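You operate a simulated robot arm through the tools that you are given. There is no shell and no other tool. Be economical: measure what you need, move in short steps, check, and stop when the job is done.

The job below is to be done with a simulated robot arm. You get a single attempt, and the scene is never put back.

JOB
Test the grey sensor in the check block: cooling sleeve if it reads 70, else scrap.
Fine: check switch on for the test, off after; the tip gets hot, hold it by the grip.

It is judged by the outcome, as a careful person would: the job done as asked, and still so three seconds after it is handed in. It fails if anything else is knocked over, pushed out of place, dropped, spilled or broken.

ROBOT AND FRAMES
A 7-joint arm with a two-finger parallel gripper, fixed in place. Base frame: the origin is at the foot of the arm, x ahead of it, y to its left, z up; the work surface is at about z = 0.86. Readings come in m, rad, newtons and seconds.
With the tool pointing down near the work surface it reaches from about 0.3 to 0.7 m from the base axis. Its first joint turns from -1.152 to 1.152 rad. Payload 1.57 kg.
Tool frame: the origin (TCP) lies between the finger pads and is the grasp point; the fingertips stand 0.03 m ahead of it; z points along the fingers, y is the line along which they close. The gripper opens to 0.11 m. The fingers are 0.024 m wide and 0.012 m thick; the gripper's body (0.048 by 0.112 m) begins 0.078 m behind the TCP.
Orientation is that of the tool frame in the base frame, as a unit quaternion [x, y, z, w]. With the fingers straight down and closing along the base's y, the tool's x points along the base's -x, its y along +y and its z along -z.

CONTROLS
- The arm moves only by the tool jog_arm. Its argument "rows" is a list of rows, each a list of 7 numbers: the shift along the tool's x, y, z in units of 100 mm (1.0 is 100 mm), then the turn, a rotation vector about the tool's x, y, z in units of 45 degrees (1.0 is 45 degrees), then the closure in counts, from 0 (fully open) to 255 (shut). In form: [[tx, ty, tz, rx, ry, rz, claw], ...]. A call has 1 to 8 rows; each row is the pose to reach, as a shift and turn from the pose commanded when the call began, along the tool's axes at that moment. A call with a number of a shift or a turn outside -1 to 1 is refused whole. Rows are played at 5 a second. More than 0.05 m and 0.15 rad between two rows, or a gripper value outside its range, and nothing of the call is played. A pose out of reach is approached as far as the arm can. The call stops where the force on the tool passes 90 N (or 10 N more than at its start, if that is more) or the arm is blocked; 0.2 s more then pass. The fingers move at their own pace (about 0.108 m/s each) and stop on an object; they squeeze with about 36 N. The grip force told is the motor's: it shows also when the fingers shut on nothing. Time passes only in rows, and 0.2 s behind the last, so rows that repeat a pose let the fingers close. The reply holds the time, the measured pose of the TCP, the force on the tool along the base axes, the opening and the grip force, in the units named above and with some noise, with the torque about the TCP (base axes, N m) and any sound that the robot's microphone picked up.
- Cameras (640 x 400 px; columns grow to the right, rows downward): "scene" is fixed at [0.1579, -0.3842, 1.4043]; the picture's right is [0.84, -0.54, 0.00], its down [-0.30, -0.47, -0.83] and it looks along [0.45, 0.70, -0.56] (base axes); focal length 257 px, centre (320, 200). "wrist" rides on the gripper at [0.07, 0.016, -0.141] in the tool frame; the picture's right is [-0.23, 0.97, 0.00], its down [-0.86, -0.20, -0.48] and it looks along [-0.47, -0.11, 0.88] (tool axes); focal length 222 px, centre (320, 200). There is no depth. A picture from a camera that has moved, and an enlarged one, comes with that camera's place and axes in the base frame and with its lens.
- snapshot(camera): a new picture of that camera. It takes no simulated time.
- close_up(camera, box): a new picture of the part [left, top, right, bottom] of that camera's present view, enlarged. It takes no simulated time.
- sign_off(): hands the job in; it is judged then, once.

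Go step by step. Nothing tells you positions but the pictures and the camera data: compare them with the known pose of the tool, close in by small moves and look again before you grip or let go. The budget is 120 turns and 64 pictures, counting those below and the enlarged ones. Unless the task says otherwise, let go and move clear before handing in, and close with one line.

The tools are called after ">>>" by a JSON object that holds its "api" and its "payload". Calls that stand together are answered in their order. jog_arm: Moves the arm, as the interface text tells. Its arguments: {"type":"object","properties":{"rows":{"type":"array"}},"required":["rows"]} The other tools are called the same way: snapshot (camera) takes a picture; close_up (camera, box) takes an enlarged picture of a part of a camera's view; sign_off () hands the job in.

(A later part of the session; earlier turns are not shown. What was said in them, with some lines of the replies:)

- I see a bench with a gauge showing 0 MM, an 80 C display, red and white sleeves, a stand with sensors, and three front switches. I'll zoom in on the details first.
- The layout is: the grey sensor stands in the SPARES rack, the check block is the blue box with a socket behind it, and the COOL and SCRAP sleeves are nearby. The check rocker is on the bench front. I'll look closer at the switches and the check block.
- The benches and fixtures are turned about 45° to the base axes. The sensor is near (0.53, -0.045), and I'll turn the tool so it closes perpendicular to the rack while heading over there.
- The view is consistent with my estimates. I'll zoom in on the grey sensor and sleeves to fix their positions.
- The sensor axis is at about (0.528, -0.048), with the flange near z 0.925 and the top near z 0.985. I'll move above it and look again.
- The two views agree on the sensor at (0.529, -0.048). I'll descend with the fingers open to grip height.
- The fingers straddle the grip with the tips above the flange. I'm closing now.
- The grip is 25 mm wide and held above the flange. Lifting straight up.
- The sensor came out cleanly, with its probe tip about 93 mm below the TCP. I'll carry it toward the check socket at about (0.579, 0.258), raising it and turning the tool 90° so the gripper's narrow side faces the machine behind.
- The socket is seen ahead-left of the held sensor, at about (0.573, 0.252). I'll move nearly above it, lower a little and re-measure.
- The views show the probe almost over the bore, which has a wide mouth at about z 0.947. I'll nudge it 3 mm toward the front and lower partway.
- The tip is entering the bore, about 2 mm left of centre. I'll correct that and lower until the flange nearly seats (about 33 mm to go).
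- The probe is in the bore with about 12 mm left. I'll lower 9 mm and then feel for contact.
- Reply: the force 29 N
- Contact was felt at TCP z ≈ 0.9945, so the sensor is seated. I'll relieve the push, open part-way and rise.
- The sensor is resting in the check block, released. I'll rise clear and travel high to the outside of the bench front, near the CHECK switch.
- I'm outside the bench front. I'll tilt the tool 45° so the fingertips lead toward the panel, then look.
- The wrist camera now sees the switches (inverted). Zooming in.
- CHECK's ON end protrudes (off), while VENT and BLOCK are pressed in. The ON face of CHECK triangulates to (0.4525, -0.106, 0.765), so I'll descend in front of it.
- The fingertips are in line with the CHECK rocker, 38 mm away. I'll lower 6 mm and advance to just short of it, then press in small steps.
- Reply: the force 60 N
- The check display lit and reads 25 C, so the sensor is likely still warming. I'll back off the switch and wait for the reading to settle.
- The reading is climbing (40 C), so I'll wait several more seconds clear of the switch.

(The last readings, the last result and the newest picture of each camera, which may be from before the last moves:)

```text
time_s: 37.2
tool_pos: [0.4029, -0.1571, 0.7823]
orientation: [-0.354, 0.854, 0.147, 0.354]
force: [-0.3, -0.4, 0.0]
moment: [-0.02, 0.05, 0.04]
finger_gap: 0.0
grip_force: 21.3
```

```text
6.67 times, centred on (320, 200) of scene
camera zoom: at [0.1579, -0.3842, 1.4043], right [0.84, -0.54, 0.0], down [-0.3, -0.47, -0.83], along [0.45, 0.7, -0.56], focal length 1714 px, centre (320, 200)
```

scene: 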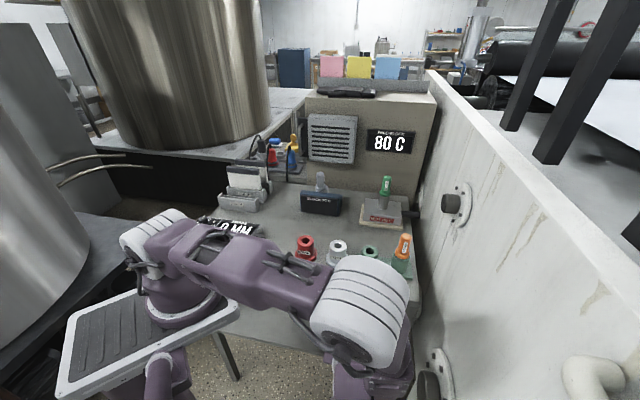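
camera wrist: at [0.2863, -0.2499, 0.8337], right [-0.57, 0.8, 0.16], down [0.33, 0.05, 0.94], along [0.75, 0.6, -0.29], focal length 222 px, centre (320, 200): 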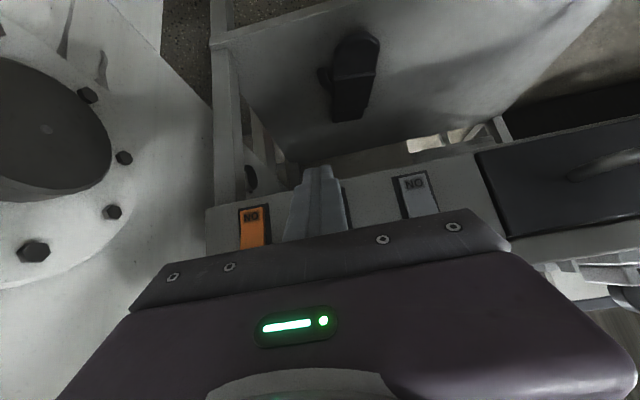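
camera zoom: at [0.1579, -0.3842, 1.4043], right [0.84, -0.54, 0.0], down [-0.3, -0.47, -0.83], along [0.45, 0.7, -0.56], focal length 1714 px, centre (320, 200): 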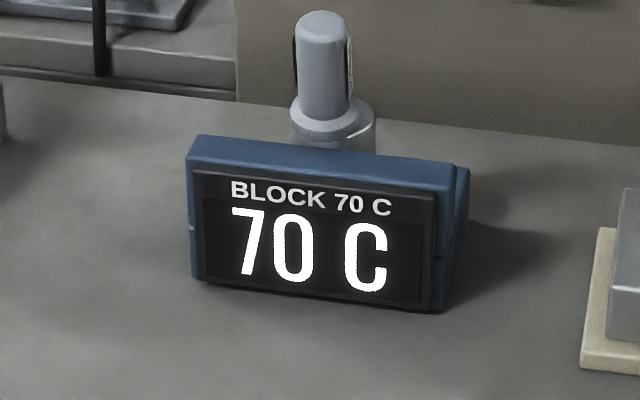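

It reads 70 C, but it may still be rising, so I'll wait more to confirm that it has settled.

>>> {"api": "jog_arm", "payload": {"rows": [[0, 0, 0, 0, 0, 0, 255], [0, 0, 0, 0, 0, 0, 255], [0, 0, 0, 0, 0, 0, 255], [0, 0, 0, 0, 0, 0, 255], [0, 0, 0, 0, 0, 0, 255], [0, 0, 0, 0, 0, 0, 255], [0, 0, 0, 0, 0, 0, 255], [0, 0, 0, 0, 0, 0, 255]]}}

>>> {"api": "jog_arm", "payload": {"rows": [[0, 0, 0, 0, 0, 0, 255], [0, 0, 0, 0, 0, 0, 255], [0, 0, 0, 0, 0, 0, 255], [0, 0, 0, 0, 0, 0, 255], [0, 0, 0, 0, 0, 0, 255], [0, 0, 0, 0, 0, 0, 255], [0, 0, 0, 0, 0, 0, 255], [0, 0, 0, 0, 0, 0, 255]]}}

>>> {"api": "close_up", "payload": {"camera": "scene", "box": [290, 170, 350, 230]}}

>>> {"api": "jog_arm", "payload": {"rows": [[0, 0, 0, 0, 0, 0, 255], [0, 0, 0, 0, 0, 0, 255], [0, 0, 0, 0, 0, 0, 255], [0, 0, 0, 0, 0, 0, 255], [0, 0, 0, 0, 0, 0, 255], [0, 0, 0, 0, 0, 0, 255], [0, 0, 0, 0, 0, 0, 255], [0, 0, 0, 0, 0, 0, 255]]}}

>>> {"api": "jog_arm", "payload": {"rows": [[0, 0, 0, 0, 0, 0, 255], [0, 0, 0, 0, 0, 0, 255], [0, 0, 0, 0, 0, 0, 255], [0, 0, 0, 0, 0, 0, 255], [0, 0, 0, 0, 0, 0, 255], [0, 0, 0, 0, 0, 0, 255], [0, 0, 0, 0, 0, 0, 255], [0, 0, 0, 0, 0, 0, 255]]}}

>>> {"api": "close_up", "payload": {"camera": "scene", "box": [290, 170, 350, 230]}}

```text
time_s: 39.0
tool_pos: [0.4024, -0.1561, 0.7823]
orientation: [-0.354, 0.854, 0.147, 0.352]
force: [0.1, -0.1, 0.1]
moment: [-0.04, 0.0, -0.02]
finger_gap: 0.0004
grip_force: 21.6
```

```text
time_s: 40.8
tool_pos: [0.4026, -0.1559, 0.7812]
orientation: [-0.354, 0.853, 0.147, 0.354]
force: [1.3, 0.3, 0.4]
moment: [0.01, -0.01, 0.03]
finger_gap: 0.0003
grip_force: 21.5
```

```text
6.67 times, centred on (320, 200) of scene
camera zoom: at [0.1579, -0.3842, 1.4043], right [0.84, -0.54, 0.0], down [-0.3, -0.47, -0.83], along [0.45, 0.7, -0.56], focal length 1714 px, centre (320, 200)
```

zoom: 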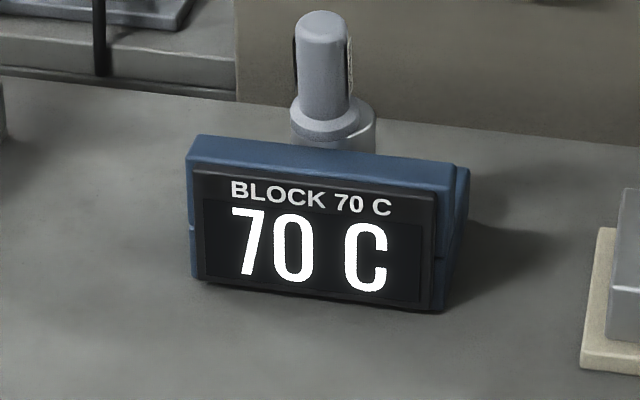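

```text
time_s: 42.6
tool_pos: [0.4025, -0.1564, 0.783]
orientation: [-0.354, 0.853, 0.147, 0.354]
force: [0.1, -0.2, -0.4]
moment: [-0.01, 0.0, 0.0]
finger_gap: 0.0
grip_force: 21.4
```

```text
time_s: 44.4
tool_pos: [0.4033, -0.1574, 0.781]
orientation: [-0.354, 0.854, 0.146, 0.353]
force: [0.2, -0.4, -0.7]
moment: [0.02, 0.0, 0.04]
finger_gap: 0.0
grip_force: 21.4
```

```text
6.67 times, centred on (320, 200) of scene
camera zoom: at [0.1579, -0.3842, 1.4043], right [0.84, -0.54, 0.0], down [-0.3, -0.47, -0.83], along [0.45, 0.7, -0.56], focal length 1714 px, centre (320, 200)
```

zoom: 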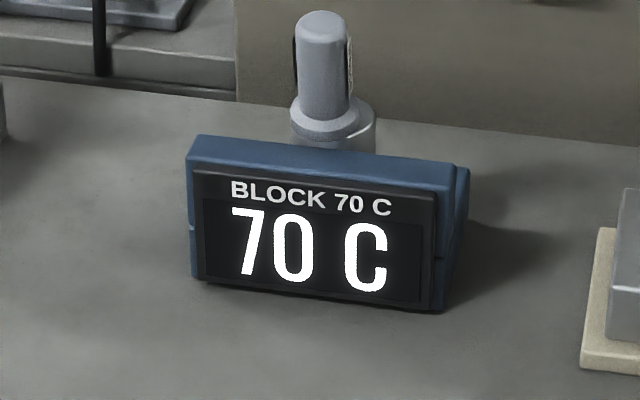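

The reading is steady at 70 C, so the sensor goes in the COOL sleeve. First I'll switch CHECK off by pressing the rocker's upper end.

>>> {"api": "jog_arm", "payload": {"rows": [[-0.2, 0, -0.2, 0, 0, 0, 255], [-0.32, 0, -0.08, 0, 0, 0, 255], [-0.42, 0, 0.02, 0, 0, 0, 255], [-0.42, 0, 0.02, 0, 0, 0, 255]]}}

>>> {"api": "jog_arm", "payload": {"rows": [[-0.028, 0, 0.028, 0, 0, 0, 255], [-0.056, 0, 0.056, 0, 0, 0, 255], [-0.085, 0, 0.085, 0, 0, 0, 255], [-0.085, 0, 0.085, 0, 0, 0, 255]]}}

>>> {"api": "close_up", "payload": {"camera": "scene", "box": [290, 170, 350, 230]}}

```text
time_s: 45.4
tool_pos: [0.4245, -0.1319, 0.8108]
orientation: [-0.354, 0.853, 0.147, 0.353]
force: [0.3, -0.2, 0.5]
moment: [-0.01, 0.01, 0.0]
finger_gap: 0.0
grip_force: 21.1
```

```text
time_s: 46.4
tool_pos: [0.4282, -0.1279, 0.8082]
orientation: [-0.352, 0.856, 0.143, 0.351]
force: [-57.4, -47.6, 33.5]
moment: [-0.12, -0.23, 0.17]
finger_gap: 0.0
grip_force: 20.9
```

```text
6.67 times, centred on (320, 200) of scene
camera zoom: at [0.1561, -0.3852, 1.4043], right [0.84, -0.54, 0.0], down [-0.3, -0.47, -0.83], along [0.45, 0.7, -0.56], focal length 1714 px, centre (320, 200)
```

zoom: 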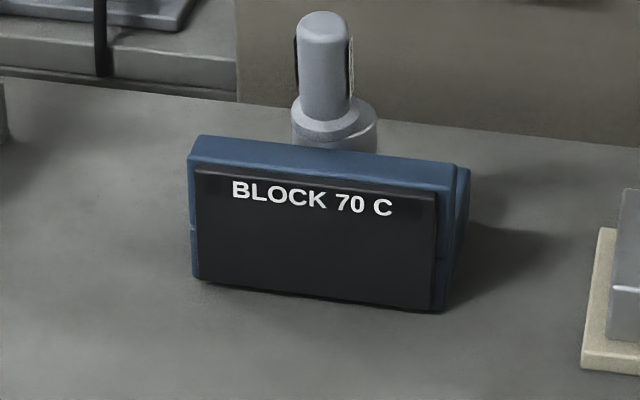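

The display is dark, so CHECK is off. I'll back straight out and rise.

>>> {"api": "jog_arm", "payload": {"rows": [[0.2, 0, -0.2, 0, 0, 0, 255], [0.4, 0, -0.4, 0, 0, 0, 255], [0.5, 0, -0.5, 0, 0, 0, 255], [0.25, 0, -0.75, 0, 0, 0, 255], [0, 0, -1.0, 0, 0, 0, 255]]}}

>>> {"api": "jog_arm", "payload": {"rows": [[-0.25, 0, -0.25, 0, 0, 0, 255], [-0.5, 0, -0.5, 0, 0, 0, 255], [-0.75, 0, -0.75, 0, 0, 0, 255], [-1.0, 0, -1.0, 0, 0, 0, 255], [-1.0, 0, -1.0, 0, 0, 0, 255]]}}

>>> {"api": "snapshot", "payload": {"camera": "wrist"}}

```text
time_s: 47.6
tool_pos: [0.3835, -0.1762, 0.8828]
orientation: [-0.353, 0.854, 0.146, 0.354]
force: [0.1, -0.4, 0.6]
moment: [0.0, 0.02, 0.01]
finger_gap: 0.0
grip_force: 21.3
```

```text
time_s: 48.8
tool_pos: [0.3849, -0.175, 1.0214]
orientation: [-0.353, 0.854, 0.146, 0.354]
force: [0.1, -0.9, 0.5]
moment: [-0.01, 0.0, 0.02]
finger_gap: 0.0001
grip_force: 21.0
```

```text
20 pictures are left
camera wrist: at [0.2692, -0.2685, 1.0731], right [-0.58, 0.8, 0.16], down [0.33, 0.05, 0.94], along [0.75, 0.6, -0.29], focal length 222 px, centre (320, 200)
```

wrist: 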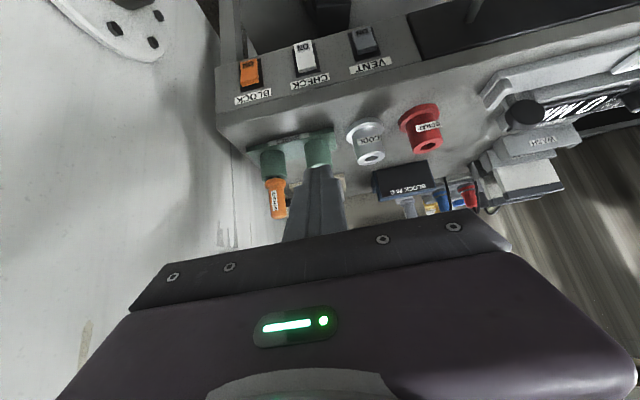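

Now I'll return the tool to vertical and travel back high over the check block.

>>> {"api": "jog_arm", "payload": {"rows": [[-0.1, 0, -0.1, 0, 0.1667, 0, 255], [-0.2, 0, -0.2, 0, 0.3333, 0, 255], [-0.3, 0, -0.3, 0, 0.5, 0, 255], [-0.4, 0, -0.4, 0, 0.6667, 0, 255], [-0.5, 0, -0.5, 0, 0.8333, 0, 255], [-0.57, 0, -0.57, 0, 1.0, 0, 255], [-0.57, 0, -0.57, 0, 1.0, 0, 255]]}}

>>> {"api": "jog_arm", "payload": {"rows": [[-0.33, 0.13, 0, 0, 0, 0, 255], [-0.66, 0.26, 0, 0, 0, 0, 255], [-1.0, 0.39, 0, 0, 0, 0, 255]]}}

>>> {"api": "jog_arm", "payload": {"rows": [[-0.33, 0.13, 0, 0, 0, 0, 255], [-0.66, 0.26, 0, 0, 0, 0, 255], [-1.0, 0.39, 0, 0, 0, 0, 255]]}}

>>> {"api": "jog_arm", "payload": {"rows": [[-0.33, 0.13, 0, 0, 0, 0, 255], [-0.66, 0.26, 0, 0, 0, 0, 255], [-1.0, 0.39, 0, 0, 0, 0, 255]]}}

>>> {"api": "jog_arm", "payload": {"rows": [[-0.33, 0.13, 0, 0, 0, 0, 180], [-0.66, 0.26, 0, 0, 0, 0, 110], [-1.0, 0.39, 0, 0, 0, 0, 110], [-1.0, 0.39, 0, 0, 0, 0, 110]]}}

>>> {"api": "close_up", "payload": {"camera": "scene", "box": [310, 285, 410, 347]}}

```text
time_s: 50.4
tool_pos: [0.3837, -0.1737, 1.1029]
orientation: [-0.383, 0.924, -0.001, -0.001]
force: [0.0, 0.0, -0.1]
moment: [-0.02, -0.02, 0.02]
finger_gap: 0.0
grip_force: 21.3
```

```text
time_s: 51.2
tool_pos: [0.4258, -0.0727, 1.1004]
orientation: [-0.383, 0.924, 0.0, 0.0]
force: [0.2, 0.3, -0.6]
moment: [0.0, 0.02, 0.01]
finger_gap: 0.0001
grip_force: 21.5
```

```text
time_s: 52.0
tool_pos: [0.4677, 0.0264, 1.103]
orientation: [-0.383, 0.924, 0.0, 0.0]
force: [0.4, 0.1, -0.4]
moment: [-0.03, 0.01, -0.05]
finger_gap: 0.0
grip_force: 20.6
```

```text
time_s: 52.8
tool_pos: [0.5111, 0.1254, 1.1014]
orientation: [-0.383, 0.924, 0.0, 0.0]
force: [0.0, 0.0, 0.0]
moment: [-0.04, -0.04, -0.01]
finger_gap: 0.0
grip_force: 21.2
```

```text
time_s: 53.8
tool_pos: [0.5574, 0.2191, 1.1032]
orientation: [-0.383, 0.924, -0.001, 0.001]
force: [-0.2, 0.2, -0.9]
moment: [0.03, 0.01, 0.02]
finger_gap: 0.0625
grip_force: 0.1
```

```text
6.40 times, centred on (360, 316) of scene
camera zoom: at [0.1579, -0.3842, 1.4043], right [0.84, -0.54, 0.0], down [-0.3, -0.47, -0.83], along [0.45, 0.7, -0.56], focal length 1646 px, centre (64, -542)
```

zoom: 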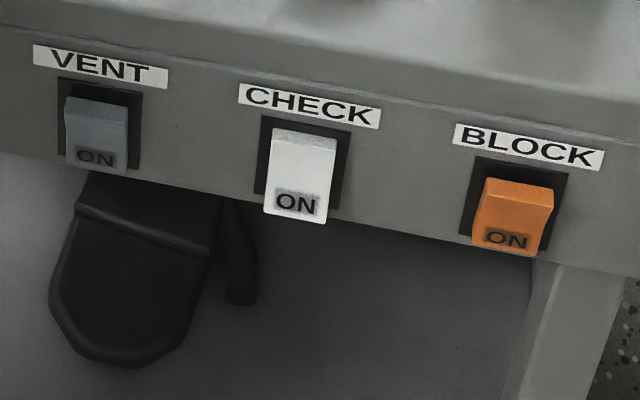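

All switches look right and CHECK is off. I'll centre over the sensor and descend part-way.

>>> {"api": "jog_arm", "payload": {"rows": [[-0.28, 0.094, 0, 0, 0, 0, 110], [-0.28, 0.094, 0.2, 0, 0, 0, 110], [-0.28, 0.094, 0.2, 0, 0, 0, 110]]}}

>>> {"api": "close_up", "payload": {"camera": "wrist", "box": [240, 60, 400, 220]}}

>>> {"api": "close_up", "payload": {"camera": "scene", "box": [290, 140, 350, 200]}}

```text
time_s: 54.6
tool_pos: [0.571, 0.245, 1.0827]
orientation: [-0.383, 0.924, 0.0, 0.0]
force: [0.6, -0.6, 0.4]
moment: [0.0, 0.04, 0.02]
finger_gap: 0.0626
grip_force: 0.0
```

```text
2.50 times, centred on (320, 140) of wrist
camera zoom: at [0.5109, 0.2077, 1.2259], right [-0.53, 0.85, 0.0], down [0.75, 0.46, 0.48], along [0.41, 0.25, -0.88], focal length 555 px, centre (320, 350)
```

zoom: 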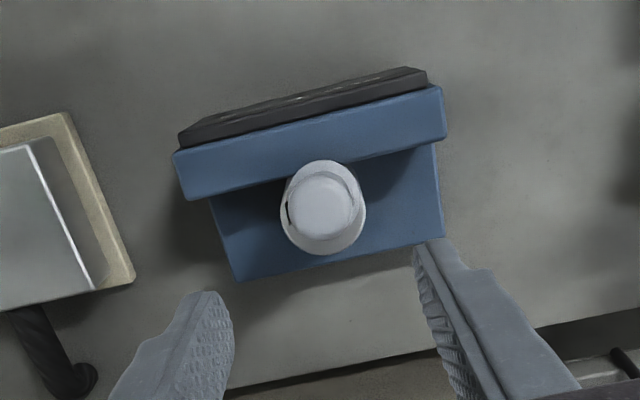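

```text
6.67 times, centred on (320, 170) of scene
camera zoom: at [0.1579, -0.3842, 1.4043], right [0.84, -0.54, 0.0], down [-0.3, -0.47, -0.83], along [0.45, 0.7, -0.56], focal length 1714 px, centre (320, 400)
```

zoom: 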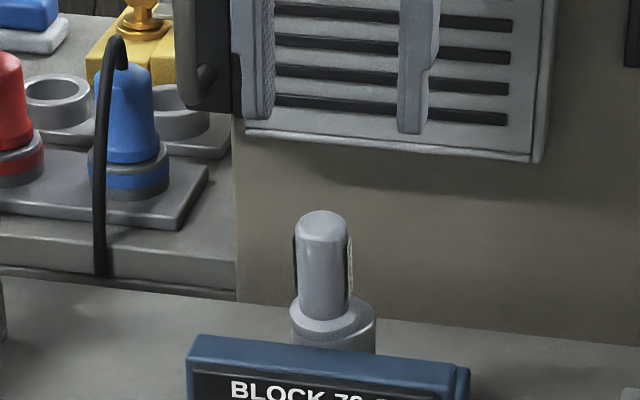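

The sensor may be leaning in the oversize bore, so I'll look tightly before gripping.

>>> {"api": "close_up", "payload": {"camera": "wrist", "box": [295, 115, 345, 165]}}

>>> {"api": "close_up", "payload": {"camera": "scene", "box": [308, 168, 334, 196]}}

```text
8.00 times, centred on (320, 140) of wrist
camera zoom: at [0.5109, 0.2077, 1.2259], right [-0.53, 0.85, 0.0], down [0.75, 0.46, 0.48], along [0.41, 0.25, -0.88], focal length 1777 px, centre (320, 680)
```

zoom: 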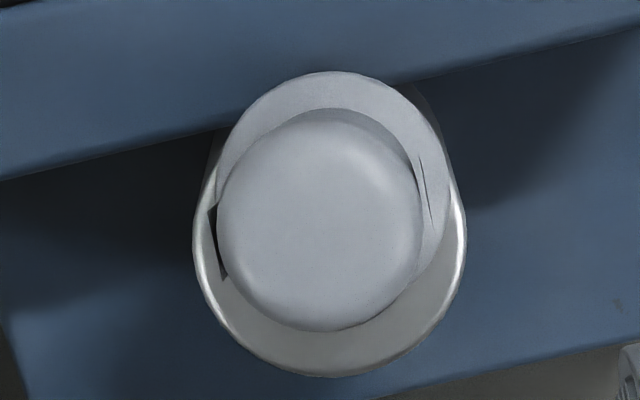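

```text
14.29 times, centred on (321, 182) of scene
camera zoom: at [0.1579, -0.3842, 1.4043], right [0.84, -0.54, 0.0], down [-0.3, -0.47, -0.83], along [0.45, 0.7, -0.56], focal length 3673 px, centre (306, 457)
```

zoom: 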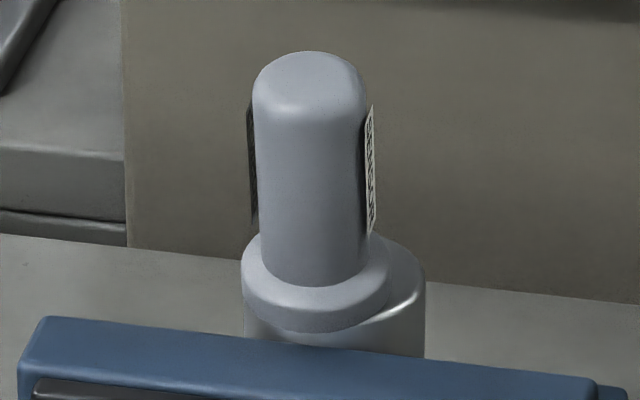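

The sensor is leaning about 8° toward the front because its flange is off-centre in the bore, resting stably. I'll match the tool's tilt, centre on its axis and descend.

>>> {"api": "jog_arm", "payload": {"rows": [[0.06, 0.017, 0, 0, -0.09, 0, 110], [0.12, 0.035, 0, 0, -0.18, 0, 110], [0.12, 0.035, 0.2, 0, -0.18, 0, 110], [0.12, 0.035, 0.4, 0, -0.18, 0, 110], [0.12, 0.035, 0.6, 0, -0.18, 0, 110], [0.12, 0.035, 0.75, 0, -0.18, 0, 110], [0.12, 0.035, 0.75, 0, -0.18, 0, 110]]}}

>>> {"api": "close_up", "payload": {"camera": "wrist", "box": [260, 100, 380, 220]}}

>>> {"api": "close_up", "payload": {"camera": "scene", "box": [300, 155, 350, 195]}}

```text
time_s: 56.2
tool_pos: [0.556, 0.2403, 1.0085]
orientation: [-0.382, 0.922, 0.027, 0.066]
force: [0.9, -0.5, 0.1]
moment: [-0.01, -0.02, 0.04]
finger_gap: 0.0626
grip_force: 0.2
```

```text
3.33 times, centred on (320, 160) of wrist
camera zoom: at [0.4826, 0.1899, 1.1396], right [-0.53, 0.85, 0.03], down [0.69, 0.41, 0.59], along [0.49, 0.34, -0.8], focal length 740 px, centre (320, 333)
```

zoom: 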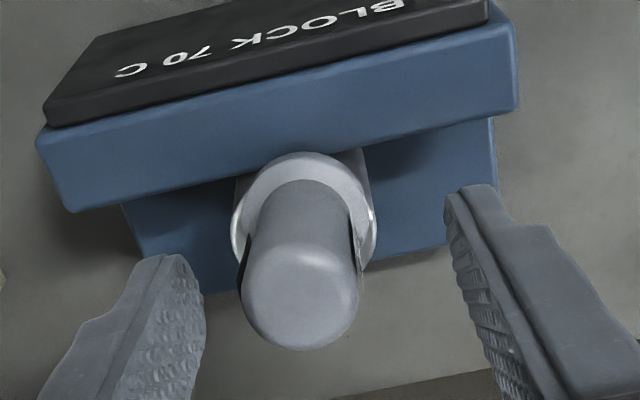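

```text
10.00 times, centred on (325, 175) of scene
camera zoom: at [0.1579, -0.3842, 1.4043], right [0.84, -0.54, 0.0], down [-0.3, -0.47, -0.83], along [0.45, 0.7, -0.56], focal length 2571 px, centre (270, 450)
```

zoom: 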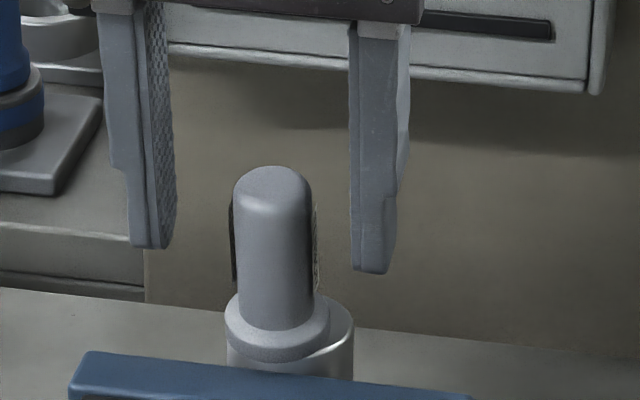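

The fingers need to shift 5 mm laterally and 2 mm outward, then drop 9 mm, and then I can grip just above the flange.

>>> {"api": "jog_arm", "payload": {"rows": [[0.02, -0.047, 0, 0, 0, 0, 110], [0.02, -0.047, 0.09, 0, 0, 0, 110], [0.02, -0.047, 0.09, 0, 0, 0, 110]]}}

>>> {"api": "close_up", "payload": {"camera": "scene", "box": [300, 155, 350, 195]}}

```text
time_s: 57.0
tool_pos: [0.5599, 0.2368, 0.9974]
orientation: [-0.381, 0.922, 0.027, 0.065]
force: [-0.1, -1.0, 0.7]
moment: [-0.01, 0.01, 0.03]
finger_gap: 0.0625
grip_force: 0.1
```

```text
10.00 times, centred on (325, 175) of scene
camera zoom: at [0.1579, -0.3842, 1.4043], right [0.84, -0.54, 0.0], down [-0.3, -0.47, -0.83], along [0.45, 0.7, -0.56], focal length 2571 px, centre (270, 450)
```

zoom: 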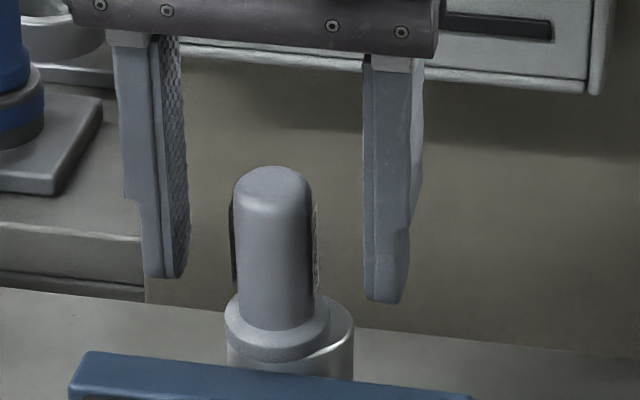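

Well centred and above the flange. Closing.

>>> {"api": "jog_arm", "payload": {"rows": [[0, 0, 0, 0, 0, 0, 255], [0, 0, 0, 0, 0, 0, 255], [0, 0, 0, 0, 0, 0, 255], [0, 0, 0, 0, 0, 0, 255]]}}

```text
time_s: 58.0
tool_pos: [0.5586, 0.2365, 0.9985]
orientation: [-0.382, 0.922, 0.027, 0.065]
force: [0.3, -0.3, -0.2]
moment: [-0.01, -0.02, 0.04]
finger_gap: 0.0244
grip_force: 36.2
```

Gripped. Lifting along the sensor's own axis, then looking.

>>> {"api": "jog_arm", "payload": {"rows": [[0, 0, -0.1, 0, 0, 0, 255], [0, 0, -0.25, 0, 0, 0, 255], [0, 0, -0.4, 0, 0, 0, 255], [0, 0, -0.6, 0, 0, 0, 255], [0, 0, -0.8, 0, 0, 0, 255], [0, 0, -1.0, 0, 0, 0, 255], [0, 0, -1.0, 0, 0, 0, 255]]}}

>>> {"api": "jog_arm", "payload": {"rows": [[0, 0, 0, 0, 0.09, 0, 255], [0, 0, 0, 0, 0.18, 0, 255], [0, 0, 0, 0, 0.18, 0, 255]]}}

>>> {"api": "snapshot", "payload": {"camera": "scene"}}

>>> {"api": "close_up", "payload": {"camera": "wrist", "box": [260, 80, 420, 240]}}

```text
time_s: 59.6
tool_pos: [0.546, 0.2253, 1.0982]
orientation: [-0.381, 0.922, 0.027, 0.065]
force: [-0.9, -1.3, -0.1]
moment: [0.01, 0.0, -0.02]
finger_gap: 0.0246
grip_force: 36.0
```

```text
time_s: 60.4
tool_pos: [0.5474, 0.2259, 1.0971]
orientation: [-0.382, 0.924, 0.0, 0.0]
force: [-0.3, 0.6, -1.1]
moment: [-0.03, -0.01, 0.01]
finger_gap: 0.0246
grip_force: 36.0
```

```text
11 pictures are left
```

scene: 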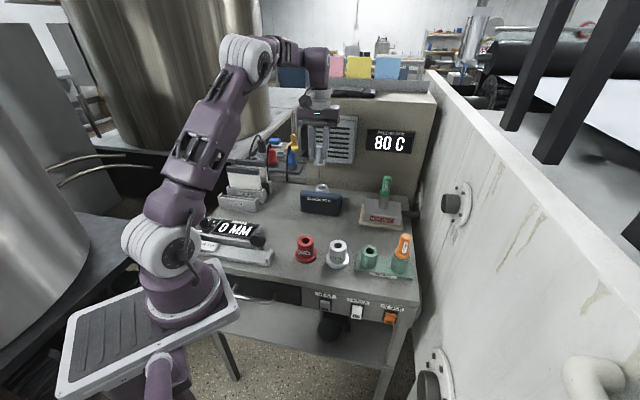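

```text
2.50 times, centred on (340, 160) of wrist
camera zoom: at [0.4878, 0.1893, 1.2401], right [-0.53, 0.85, 0.0], down [0.75, 0.46, 0.48], along [0.41, 0.25, -0.88], focal length 555 px, centre (270, 300)
```

zoom: 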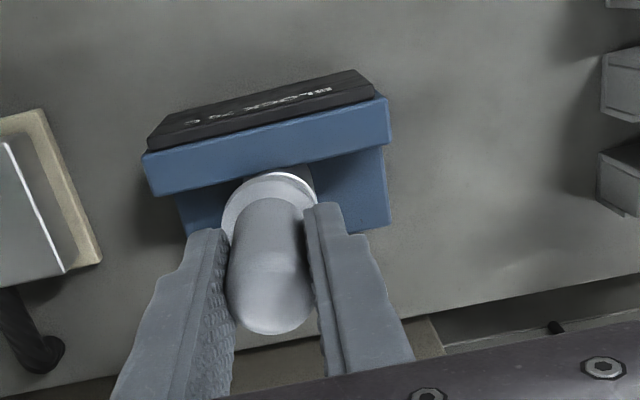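

The sensor is held, near upright, and the check block is undisturbed. I'll carry it to above the COOL sleeve at about (0.4715, 0.0135).

>>> {"api": "jog_arm", "payload": {"rows": [[0.25, -0.12, 0, 0, 0, 0, 255], [0.5, -0.24, 0, 0, 0, 0, 255], [0.75, -0.36, 0, 0, 0, 0, 255], [1.0, -0.48, 0, 0, 0, 0, 255]]}}

>>> {"api": "jog_arm", "payload": {"rows": [[0.25, -0.12, 0, 0, 0, 0, 255], [0.5, -0.24, 0, 0, 0, 0, 255], [0.75, -0.36, 0, 0, 0, 0, 255], [1.0, -0.48, 0.1, 0, 0, 0, 255], [1.0, -0.48, 0.35, 0, 0, 0, 255], [1.0, -0.48, 0.35, 0, 0, 0, 255]]}}

>>> {"api": "close_up", "payload": {"camera": "scene", "box": [305, 205, 375, 275]}}

>>> {"api": "close_up", "payload": {"camera": "wrist", "box": [260, 80, 420, 240]}}

```text
time_s: 61.4
tool_pos: [0.5135, 0.1215, 1.0982]
orientation: [-0.383, 0.924, 0.001, 0.0]
force: [0.1, -0.4, 0.8]
moment: [0.03, 0.02, -0.01]
finger_gap: 0.0244
grip_force: 36.2
```

```text
time_s: 62.8
tool_pos: [0.4776, 0.0163, 1.0621]
orientation: [-0.382, 0.924, 0.0, 0.0]
force: [-0.1, 0.0, 0.1]
moment: [0.02, 0.06, -0.03]
finger_gap: 0.0247
grip_force: 36.0
```

```text
5.71 times, centred on (340, 240) of scene
camera zoom: at [0.1579, -0.3842, 1.4043], right [0.84, -0.54, 0.0], down [-0.3, -0.47, -0.83], along [0.45, 0.7, -0.56], focal length 1469 px, centre (206, -29)
```

zoom: 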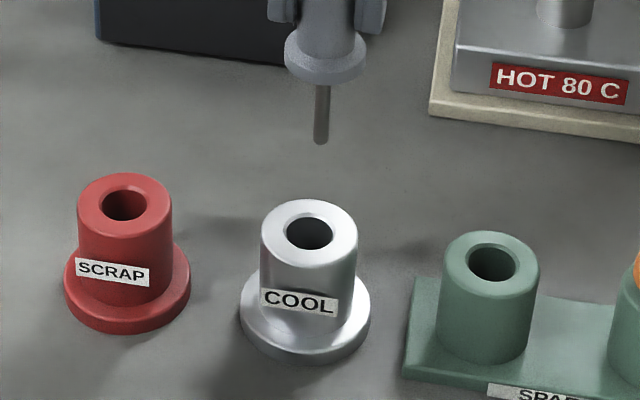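

```text
2.50 times, centred on (340, 160) of wrist
camera zoom: at [0.4181, -0.02, 1.2045], right [-0.53, 0.85, 0.0], down [0.75, 0.46, 0.48], along [0.41, 0.25, -0.88], focal length 555 px, centre (270, 300)
```

zoom: 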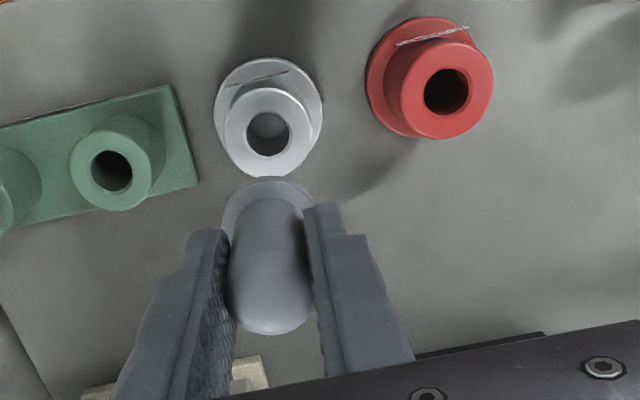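

The views agree on the COOL bore at (0.470, 0.011, z 0.92), with the probe axis near (0.477, 0.0165). I'll shift about 9 mm and lower until the tip is just above the mouth.

>>> {"api": "jog_arm", "payload": {"rows": [[0.088, 0.013, 0, 0, 0, 0, 255], [0.088, 0.013, 0.2, 0, 0, 0, 255], [0.088, 0.013, 0.38, 0, 0, 0, 255], [0.088, 0.013, 0.38, 0, 0, 0, 255]]}}

>>> {"api": "close_up", "payload": {"camera": "scene", "box": [315, 215, 365, 265]}}

>>> {"api": "close_up", "payload": {"camera": "wrist", "box": [260, 80, 420, 240]}}

```text
time_s: 63.8
tool_pos: [0.4699, 0.0125, 1.0238]
orientation: [-0.383, 0.924, 0.0, 0.0]
force: [0.3, -0.2, -0.7]
moment: [-0.01, 0.0, 0.03]
finger_gap: 0.0247
grip_force: 36.1
```

```text
8.00 times, centred on (340, 240) of scene
camera zoom: at [0.1579, -0.3842, 1.4043], right [0.84, -0.54, 0.0], down [-0.3, -0.47, -0.83], along [0.45, 0.7, -0.56], focal length 2057 px, centre (160, -120)
```

zoom: 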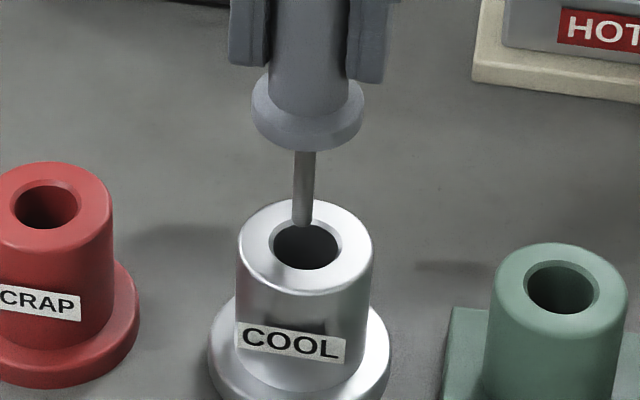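

```text
2.50 times, centred on (340, 160) of wrist
camera zoom: at [0.4092, -0.0243, 1.1662], right [-0.53, 0.85, 0.0], down [0.75, 0.46, 0.48], along [0.41, 0.25, -0.88], focal length 555 px, centre (270, 300)
```

zoom: 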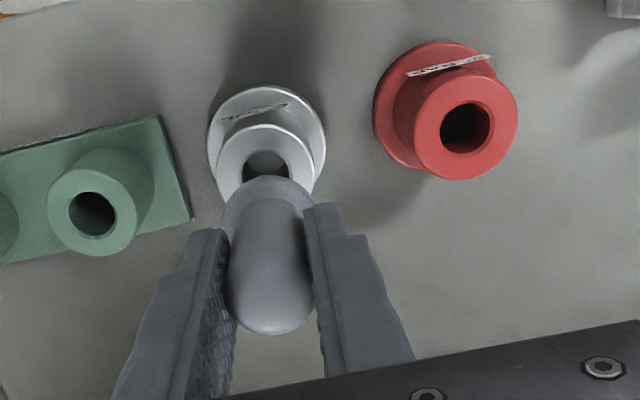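

Depth is aligned and the probe is about 2 mm left. I'll shift right and lower with the probe in the bore, then check.

>>> {"api": "jog_arm", "payload": {"rows": [[0, -0.022, 0, 0, 0, 0, 255], [0, -0.022, 0.1, 0, 0, 0, 255], [0, -0.022, 0.2, 0, 0, 0, 255], [0, -0.022, 0.38, 0, 0, 0, 255], [0, -0.022, 0.38, 0, 0, 0, 255]]}}

>>> {"api": "close_up", "payload": {"camera": "scene", "box": [315, 215, 365, 265]}}

```text
time_s: 65.0
tool_pos: [0.4713, 0.0094, 0.9861]
orientation: [-0.382, 0.924, 0.0, 0.0]
force: [-0.9, 0.4, -1.5]
moment: [0.01, 0.02, 0.01]
finger_gap: 0.0243
grip_force: 36.4
```

```text
8.00 times, centred on (340, 240) of scene
camera zoom: at [0.1579, -0.3842, 1.4043], right [0.84, -0.54, 0.0], down [-0.3, -0.47, -0.83], along [0.45, 0.7, -0.56], focal length 2057 px, centre (160, -120)
```

zoom: 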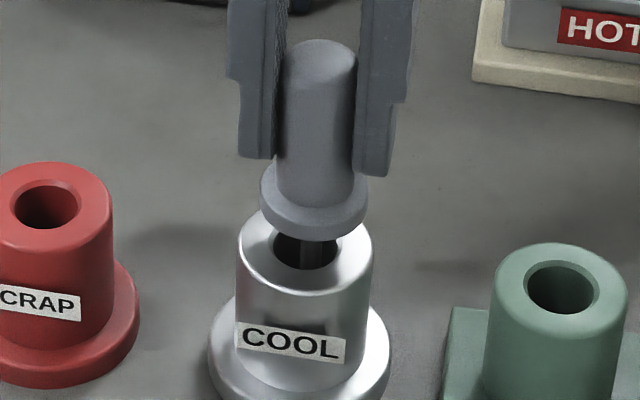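

The probe is in the bore but now about 2.5 mm right of centre. I'll shift back and lower 10 mm more.

>>> {"api": "jog_arm", "payload": {"rows": [[0, 0.027, 0, 0, 0, 0, 255], [0, 0.027, 0.06, 0, 0, 0, 255], [0, 0.027, 0.11, 0, 0, 0, 255], [0, 0.027, 0.11, 0, 0, 0, 255]]}}

>>> {"api": "close_up", "payload": {"camera": "scene", "box": [315, 215, 365, 265]}}

```text
time_s: 66.0
tool_pos: [0.4682, 0.0114, 0.9758]
orientation: [-0.383, 0.924, 0.0, 0.0]
force: [-3.7, -0.9, 22.5]
moment: [0.01, 0.33, -0.01]
finger_gap: 0.0247
grip_force: 36.2
```

```text
8.00 times, centred on (340, 240) of scene
camera zoom: at [0.1575, -0.3843, 1.4044], right [0.84, -0.54, 0.0], down [-0.3, -0.47, -0.83], along [0.45, 0.7, -0.56], focal length 2057 px, centre (160, -120)
```

zoom: 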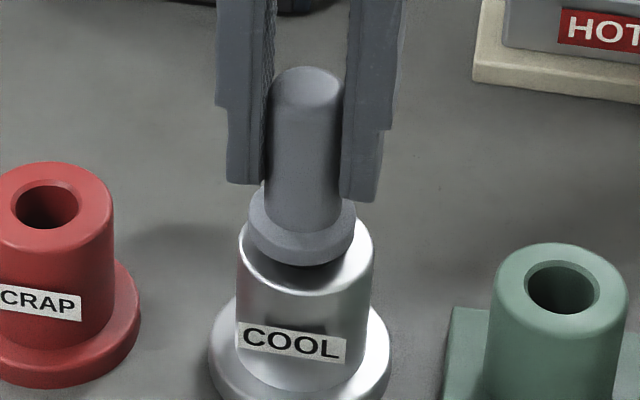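

I feel contact (22 N) slightly early. I'll check the centring from the wrist camera.

>>> {"api": "close_up", "payload": {"camera": "wrist", "box": [270, 110, 370, 210]}}

```text
4.00 times, centred on (320, 160) of wrist
camera zoom: at [0.4082, -0.0252, 1.1176], right [-0.53, 0.85, 0.0], down [0.74, 0.46, 0.48], along [0.41, 0.25, -0.88], focal length 888 px, centre (320, 360)
```

zoom: 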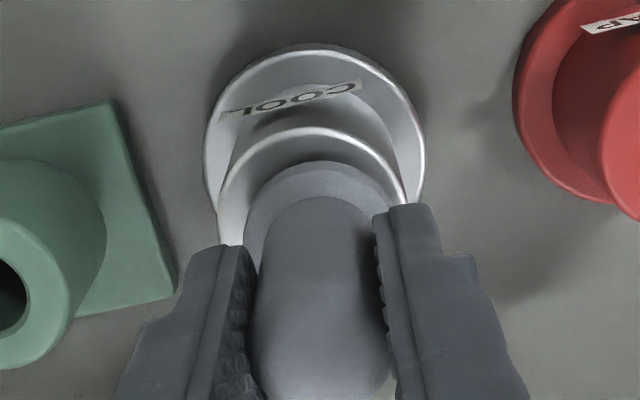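

Flange and sleeve look concentric within 2 mm, but the contact pattern suggests the probe tip is touching inside the bore. I'll lift a little, shift about 2 mm toward the reaction and feel again.

>>> {"api": "jog_arm", "payload": {"rows": [[0, 0, -0.04, 0, 0, 0, 255], [0.018, 0.005, -0.04, 0, 0, 0, 255], [0.018, 0.005, -0.02, 0, 0, 0, 255], [0.018, 0.005, -0.02, 0, 0, 0, 255]]}}

>>> {"api": "jog_arm", "payload": {"rows": [[0, 0, 0.02, 0, 0, 0, 255], [0, 0, 0.02, 0, 0, 0, 255]]}}

>>> {"api": "jog_arm", "payload": {"rows": [[0, 0, 0.015, 0, 0, 0, 255], [0, 0, 0.015, 0, 0, 0, 255]]}}

```text
time_s: 67.0
tool_pos: [0.4667, 0.0109, 0.9765]
orientation: [-0.383, 0.924, 0.0, 0.0]
force: [0.1, -0.1, -0.6]
moment: [0.05, 0.04, 0.0]
finger_gap: 0.0246
grip_force: 36.1
```

```text
time_s: 67.6
tool_pos: [0.4668, 0.0114, 0.9746]
orientation: [-0.383, 0.924, -0.001, 0.002]
force: [-4.9, -0.8, 24.9]
moment: [-0.04, 0.33, -0.01]
finger_gap: 0.0247
grip_force: 36.2
```

```text
time_s: 68.2
tool_pos: [0.4677, 0.0102, 0.9737]
orientation: [-0.383, 0.924, -0.001, 0.001]
force: [0.4, 0.9, 27.0]
moment: [0.04, -0.19, 0.0]
finger_gap: 0.0244
grip_force: 35.4
```

Contact is now flat and vertical at the same height, consistent with the flange on the rim. One look to confirm.

>>> {"api": "close_up", "payload": {"camera": "scene", "box": [322, 222, 358, 258]}}

```text
11.11 times, centred on (340, 240) of scene
camera zoom: at [0.1576, -0.3842, 1.4044], right [0.84, -0.54, 0.0], down [-0.3, -0.47, -0.83], along [0.45, 0.7, -0.56], focal length 2857 px, centre (98, -244)
```

zoom: 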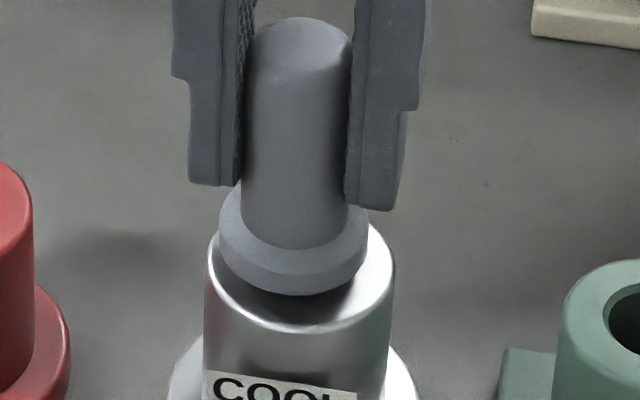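

The moments show the probe tip resting on the bore floor, with the flange at the rim, the same seating as in the check block. I'll relieve the push, open slowly and check.

>>> {"api": "jog_arm", "payload": {"rows": [[0, 0, -0.016, 0, 0, 0, 255], [0, 0, -0.016, 0, 0, 0, 255], [0, 0, -0.016, 0, 0, 0, 195], [0, 0, -0.016, 0, 0, 0, 185], [0, 0, -0.016, 0, 0, 0, 150], [0, 0, -0.016, 0, 0, 0, 110], [0, 0, -0.016, 0, 0, 0, 110]]}}

>>> {"api": "close_up", "payload": {"camera": "scene", "box": [305, 205, 375, 265]}}

```text
time_s: 69.8
tool_pos: [0.4681, 0.0101, 0.9749]
orientation: [-0.383, 0.924, -0.001, -0.001]
force: [-0.2, 0.6, 0.4]
moment: [0.02, 0.01, 0.03]
finger_gap: 0.0626
grip_force: 0.1
```

```text
6.67 times, centred on (340, 235) of scene
camera zoom: at [0.1579, -0.3842, 1.4043], right [0.84, -0.54, 0.0], down [-0.3, -0.47, -0.83], along [0.45, 0.7, -0.56], focal length 1714 px, centre (187, -33)
```

zoom: 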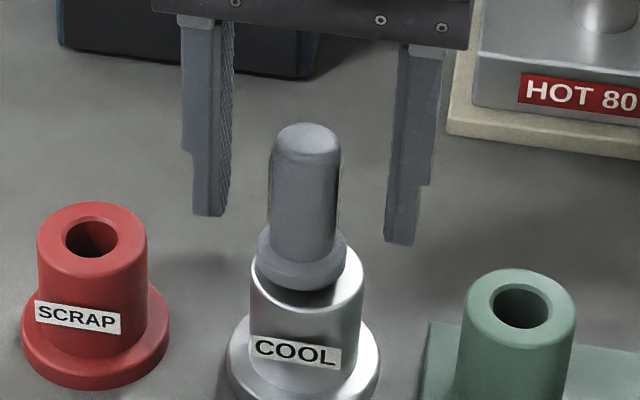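

The sensor stands in the COOL sleeve on its own. I'll rise straight up clear and verify.

>>> {"api": "jog_arm", "payload": {"rows": [[0, 0, -0.1, 0, 0, 0, 110], [0, 0, -0.3, 0, 0, 0, 110], [0, 0, -0.5, 0, 0, 0, 110], [0, 0, -0.75, 0, 0, 0, 110], [0, 0, -1.0, 0, 0, 0, 110], [0, 0, -1.0, 0, 0, 0, 110]]}}

>>> {"api": "jog_arm", "payload": {"rows": [[0, 0, -0.3, 0, 0, 0, 110], [0.3, 0, -0.6, 0, 0, 0, 110], [0.6, 0, -0.6, 0, 0, 0, 110], [0.6, 0, -0.6, 0, 0, 0, 110], [0.6, 0, -0.6, 0, 0, 0, 110], [0.6, 0, -0.6, 0, 0, 0, 110]]}}

>>> {"api": "close_up", "payload": {"camera": "scene", "box": [290, 210, 420, 330]}}

```text
time_s: 71.2
tool_pos: [0.4669, 0.0112, 1.0758]
orientation: [-0.383, 0.924, 0.0, 0.0]
force: [0.5, -0.4, 0.3]
moment: [0.04, 0.03, 0.0]
finger_gap: 0.0624
grip_force: 0.1
```

```text
time_s: 72.6
tool_pos: [0.4223, -0.0354, 1.1382]
orientation: [-0.382, 0.924, 0.0, 0.001]
force: [1.1, 0.6, -0.5]
moment: [-0.02, -0.03, 0.0]
finger_gap: 0.0625
grip_force: 0.1
```

```text
3.33 times, centred on (355, 270) of scene
camera zoom: at [0.1579, -0.3842, 1.4043], right [0.84, -0.54, 0.0], down [-0.3, -0.47, -0.83], along [0.45, 0.7, -0.56], focal length 857 px, centre (203, -33)
```

zoom: 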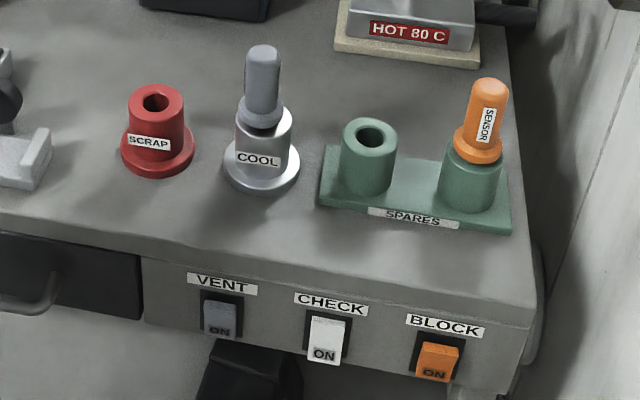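

The sensor is in COOL and the switches are right. I'll use the last picture from the wrist to check how it sits.

>>> {"api": "close_up", "payload": {"camera": "wrist", "box": [250, 90, 410, 250]}}

```text
refused: no pictures are left
```

No pictures remain. The last one showed the grey sensor standing by itself in the COOL sleeve, CHECK off, and everything else in the picture in place, with the gripper open and clear. I'm handing in.

>>> {"api": "sign_off", "payload": {}}

```text
The job is handed in.
```

The grey sensor read a steady 70 C in the check block, so I put it in the COOL sleeve and switched CHECK off. It stands there on its own, though its flange sits a few millimetres off centre on the sleeve.
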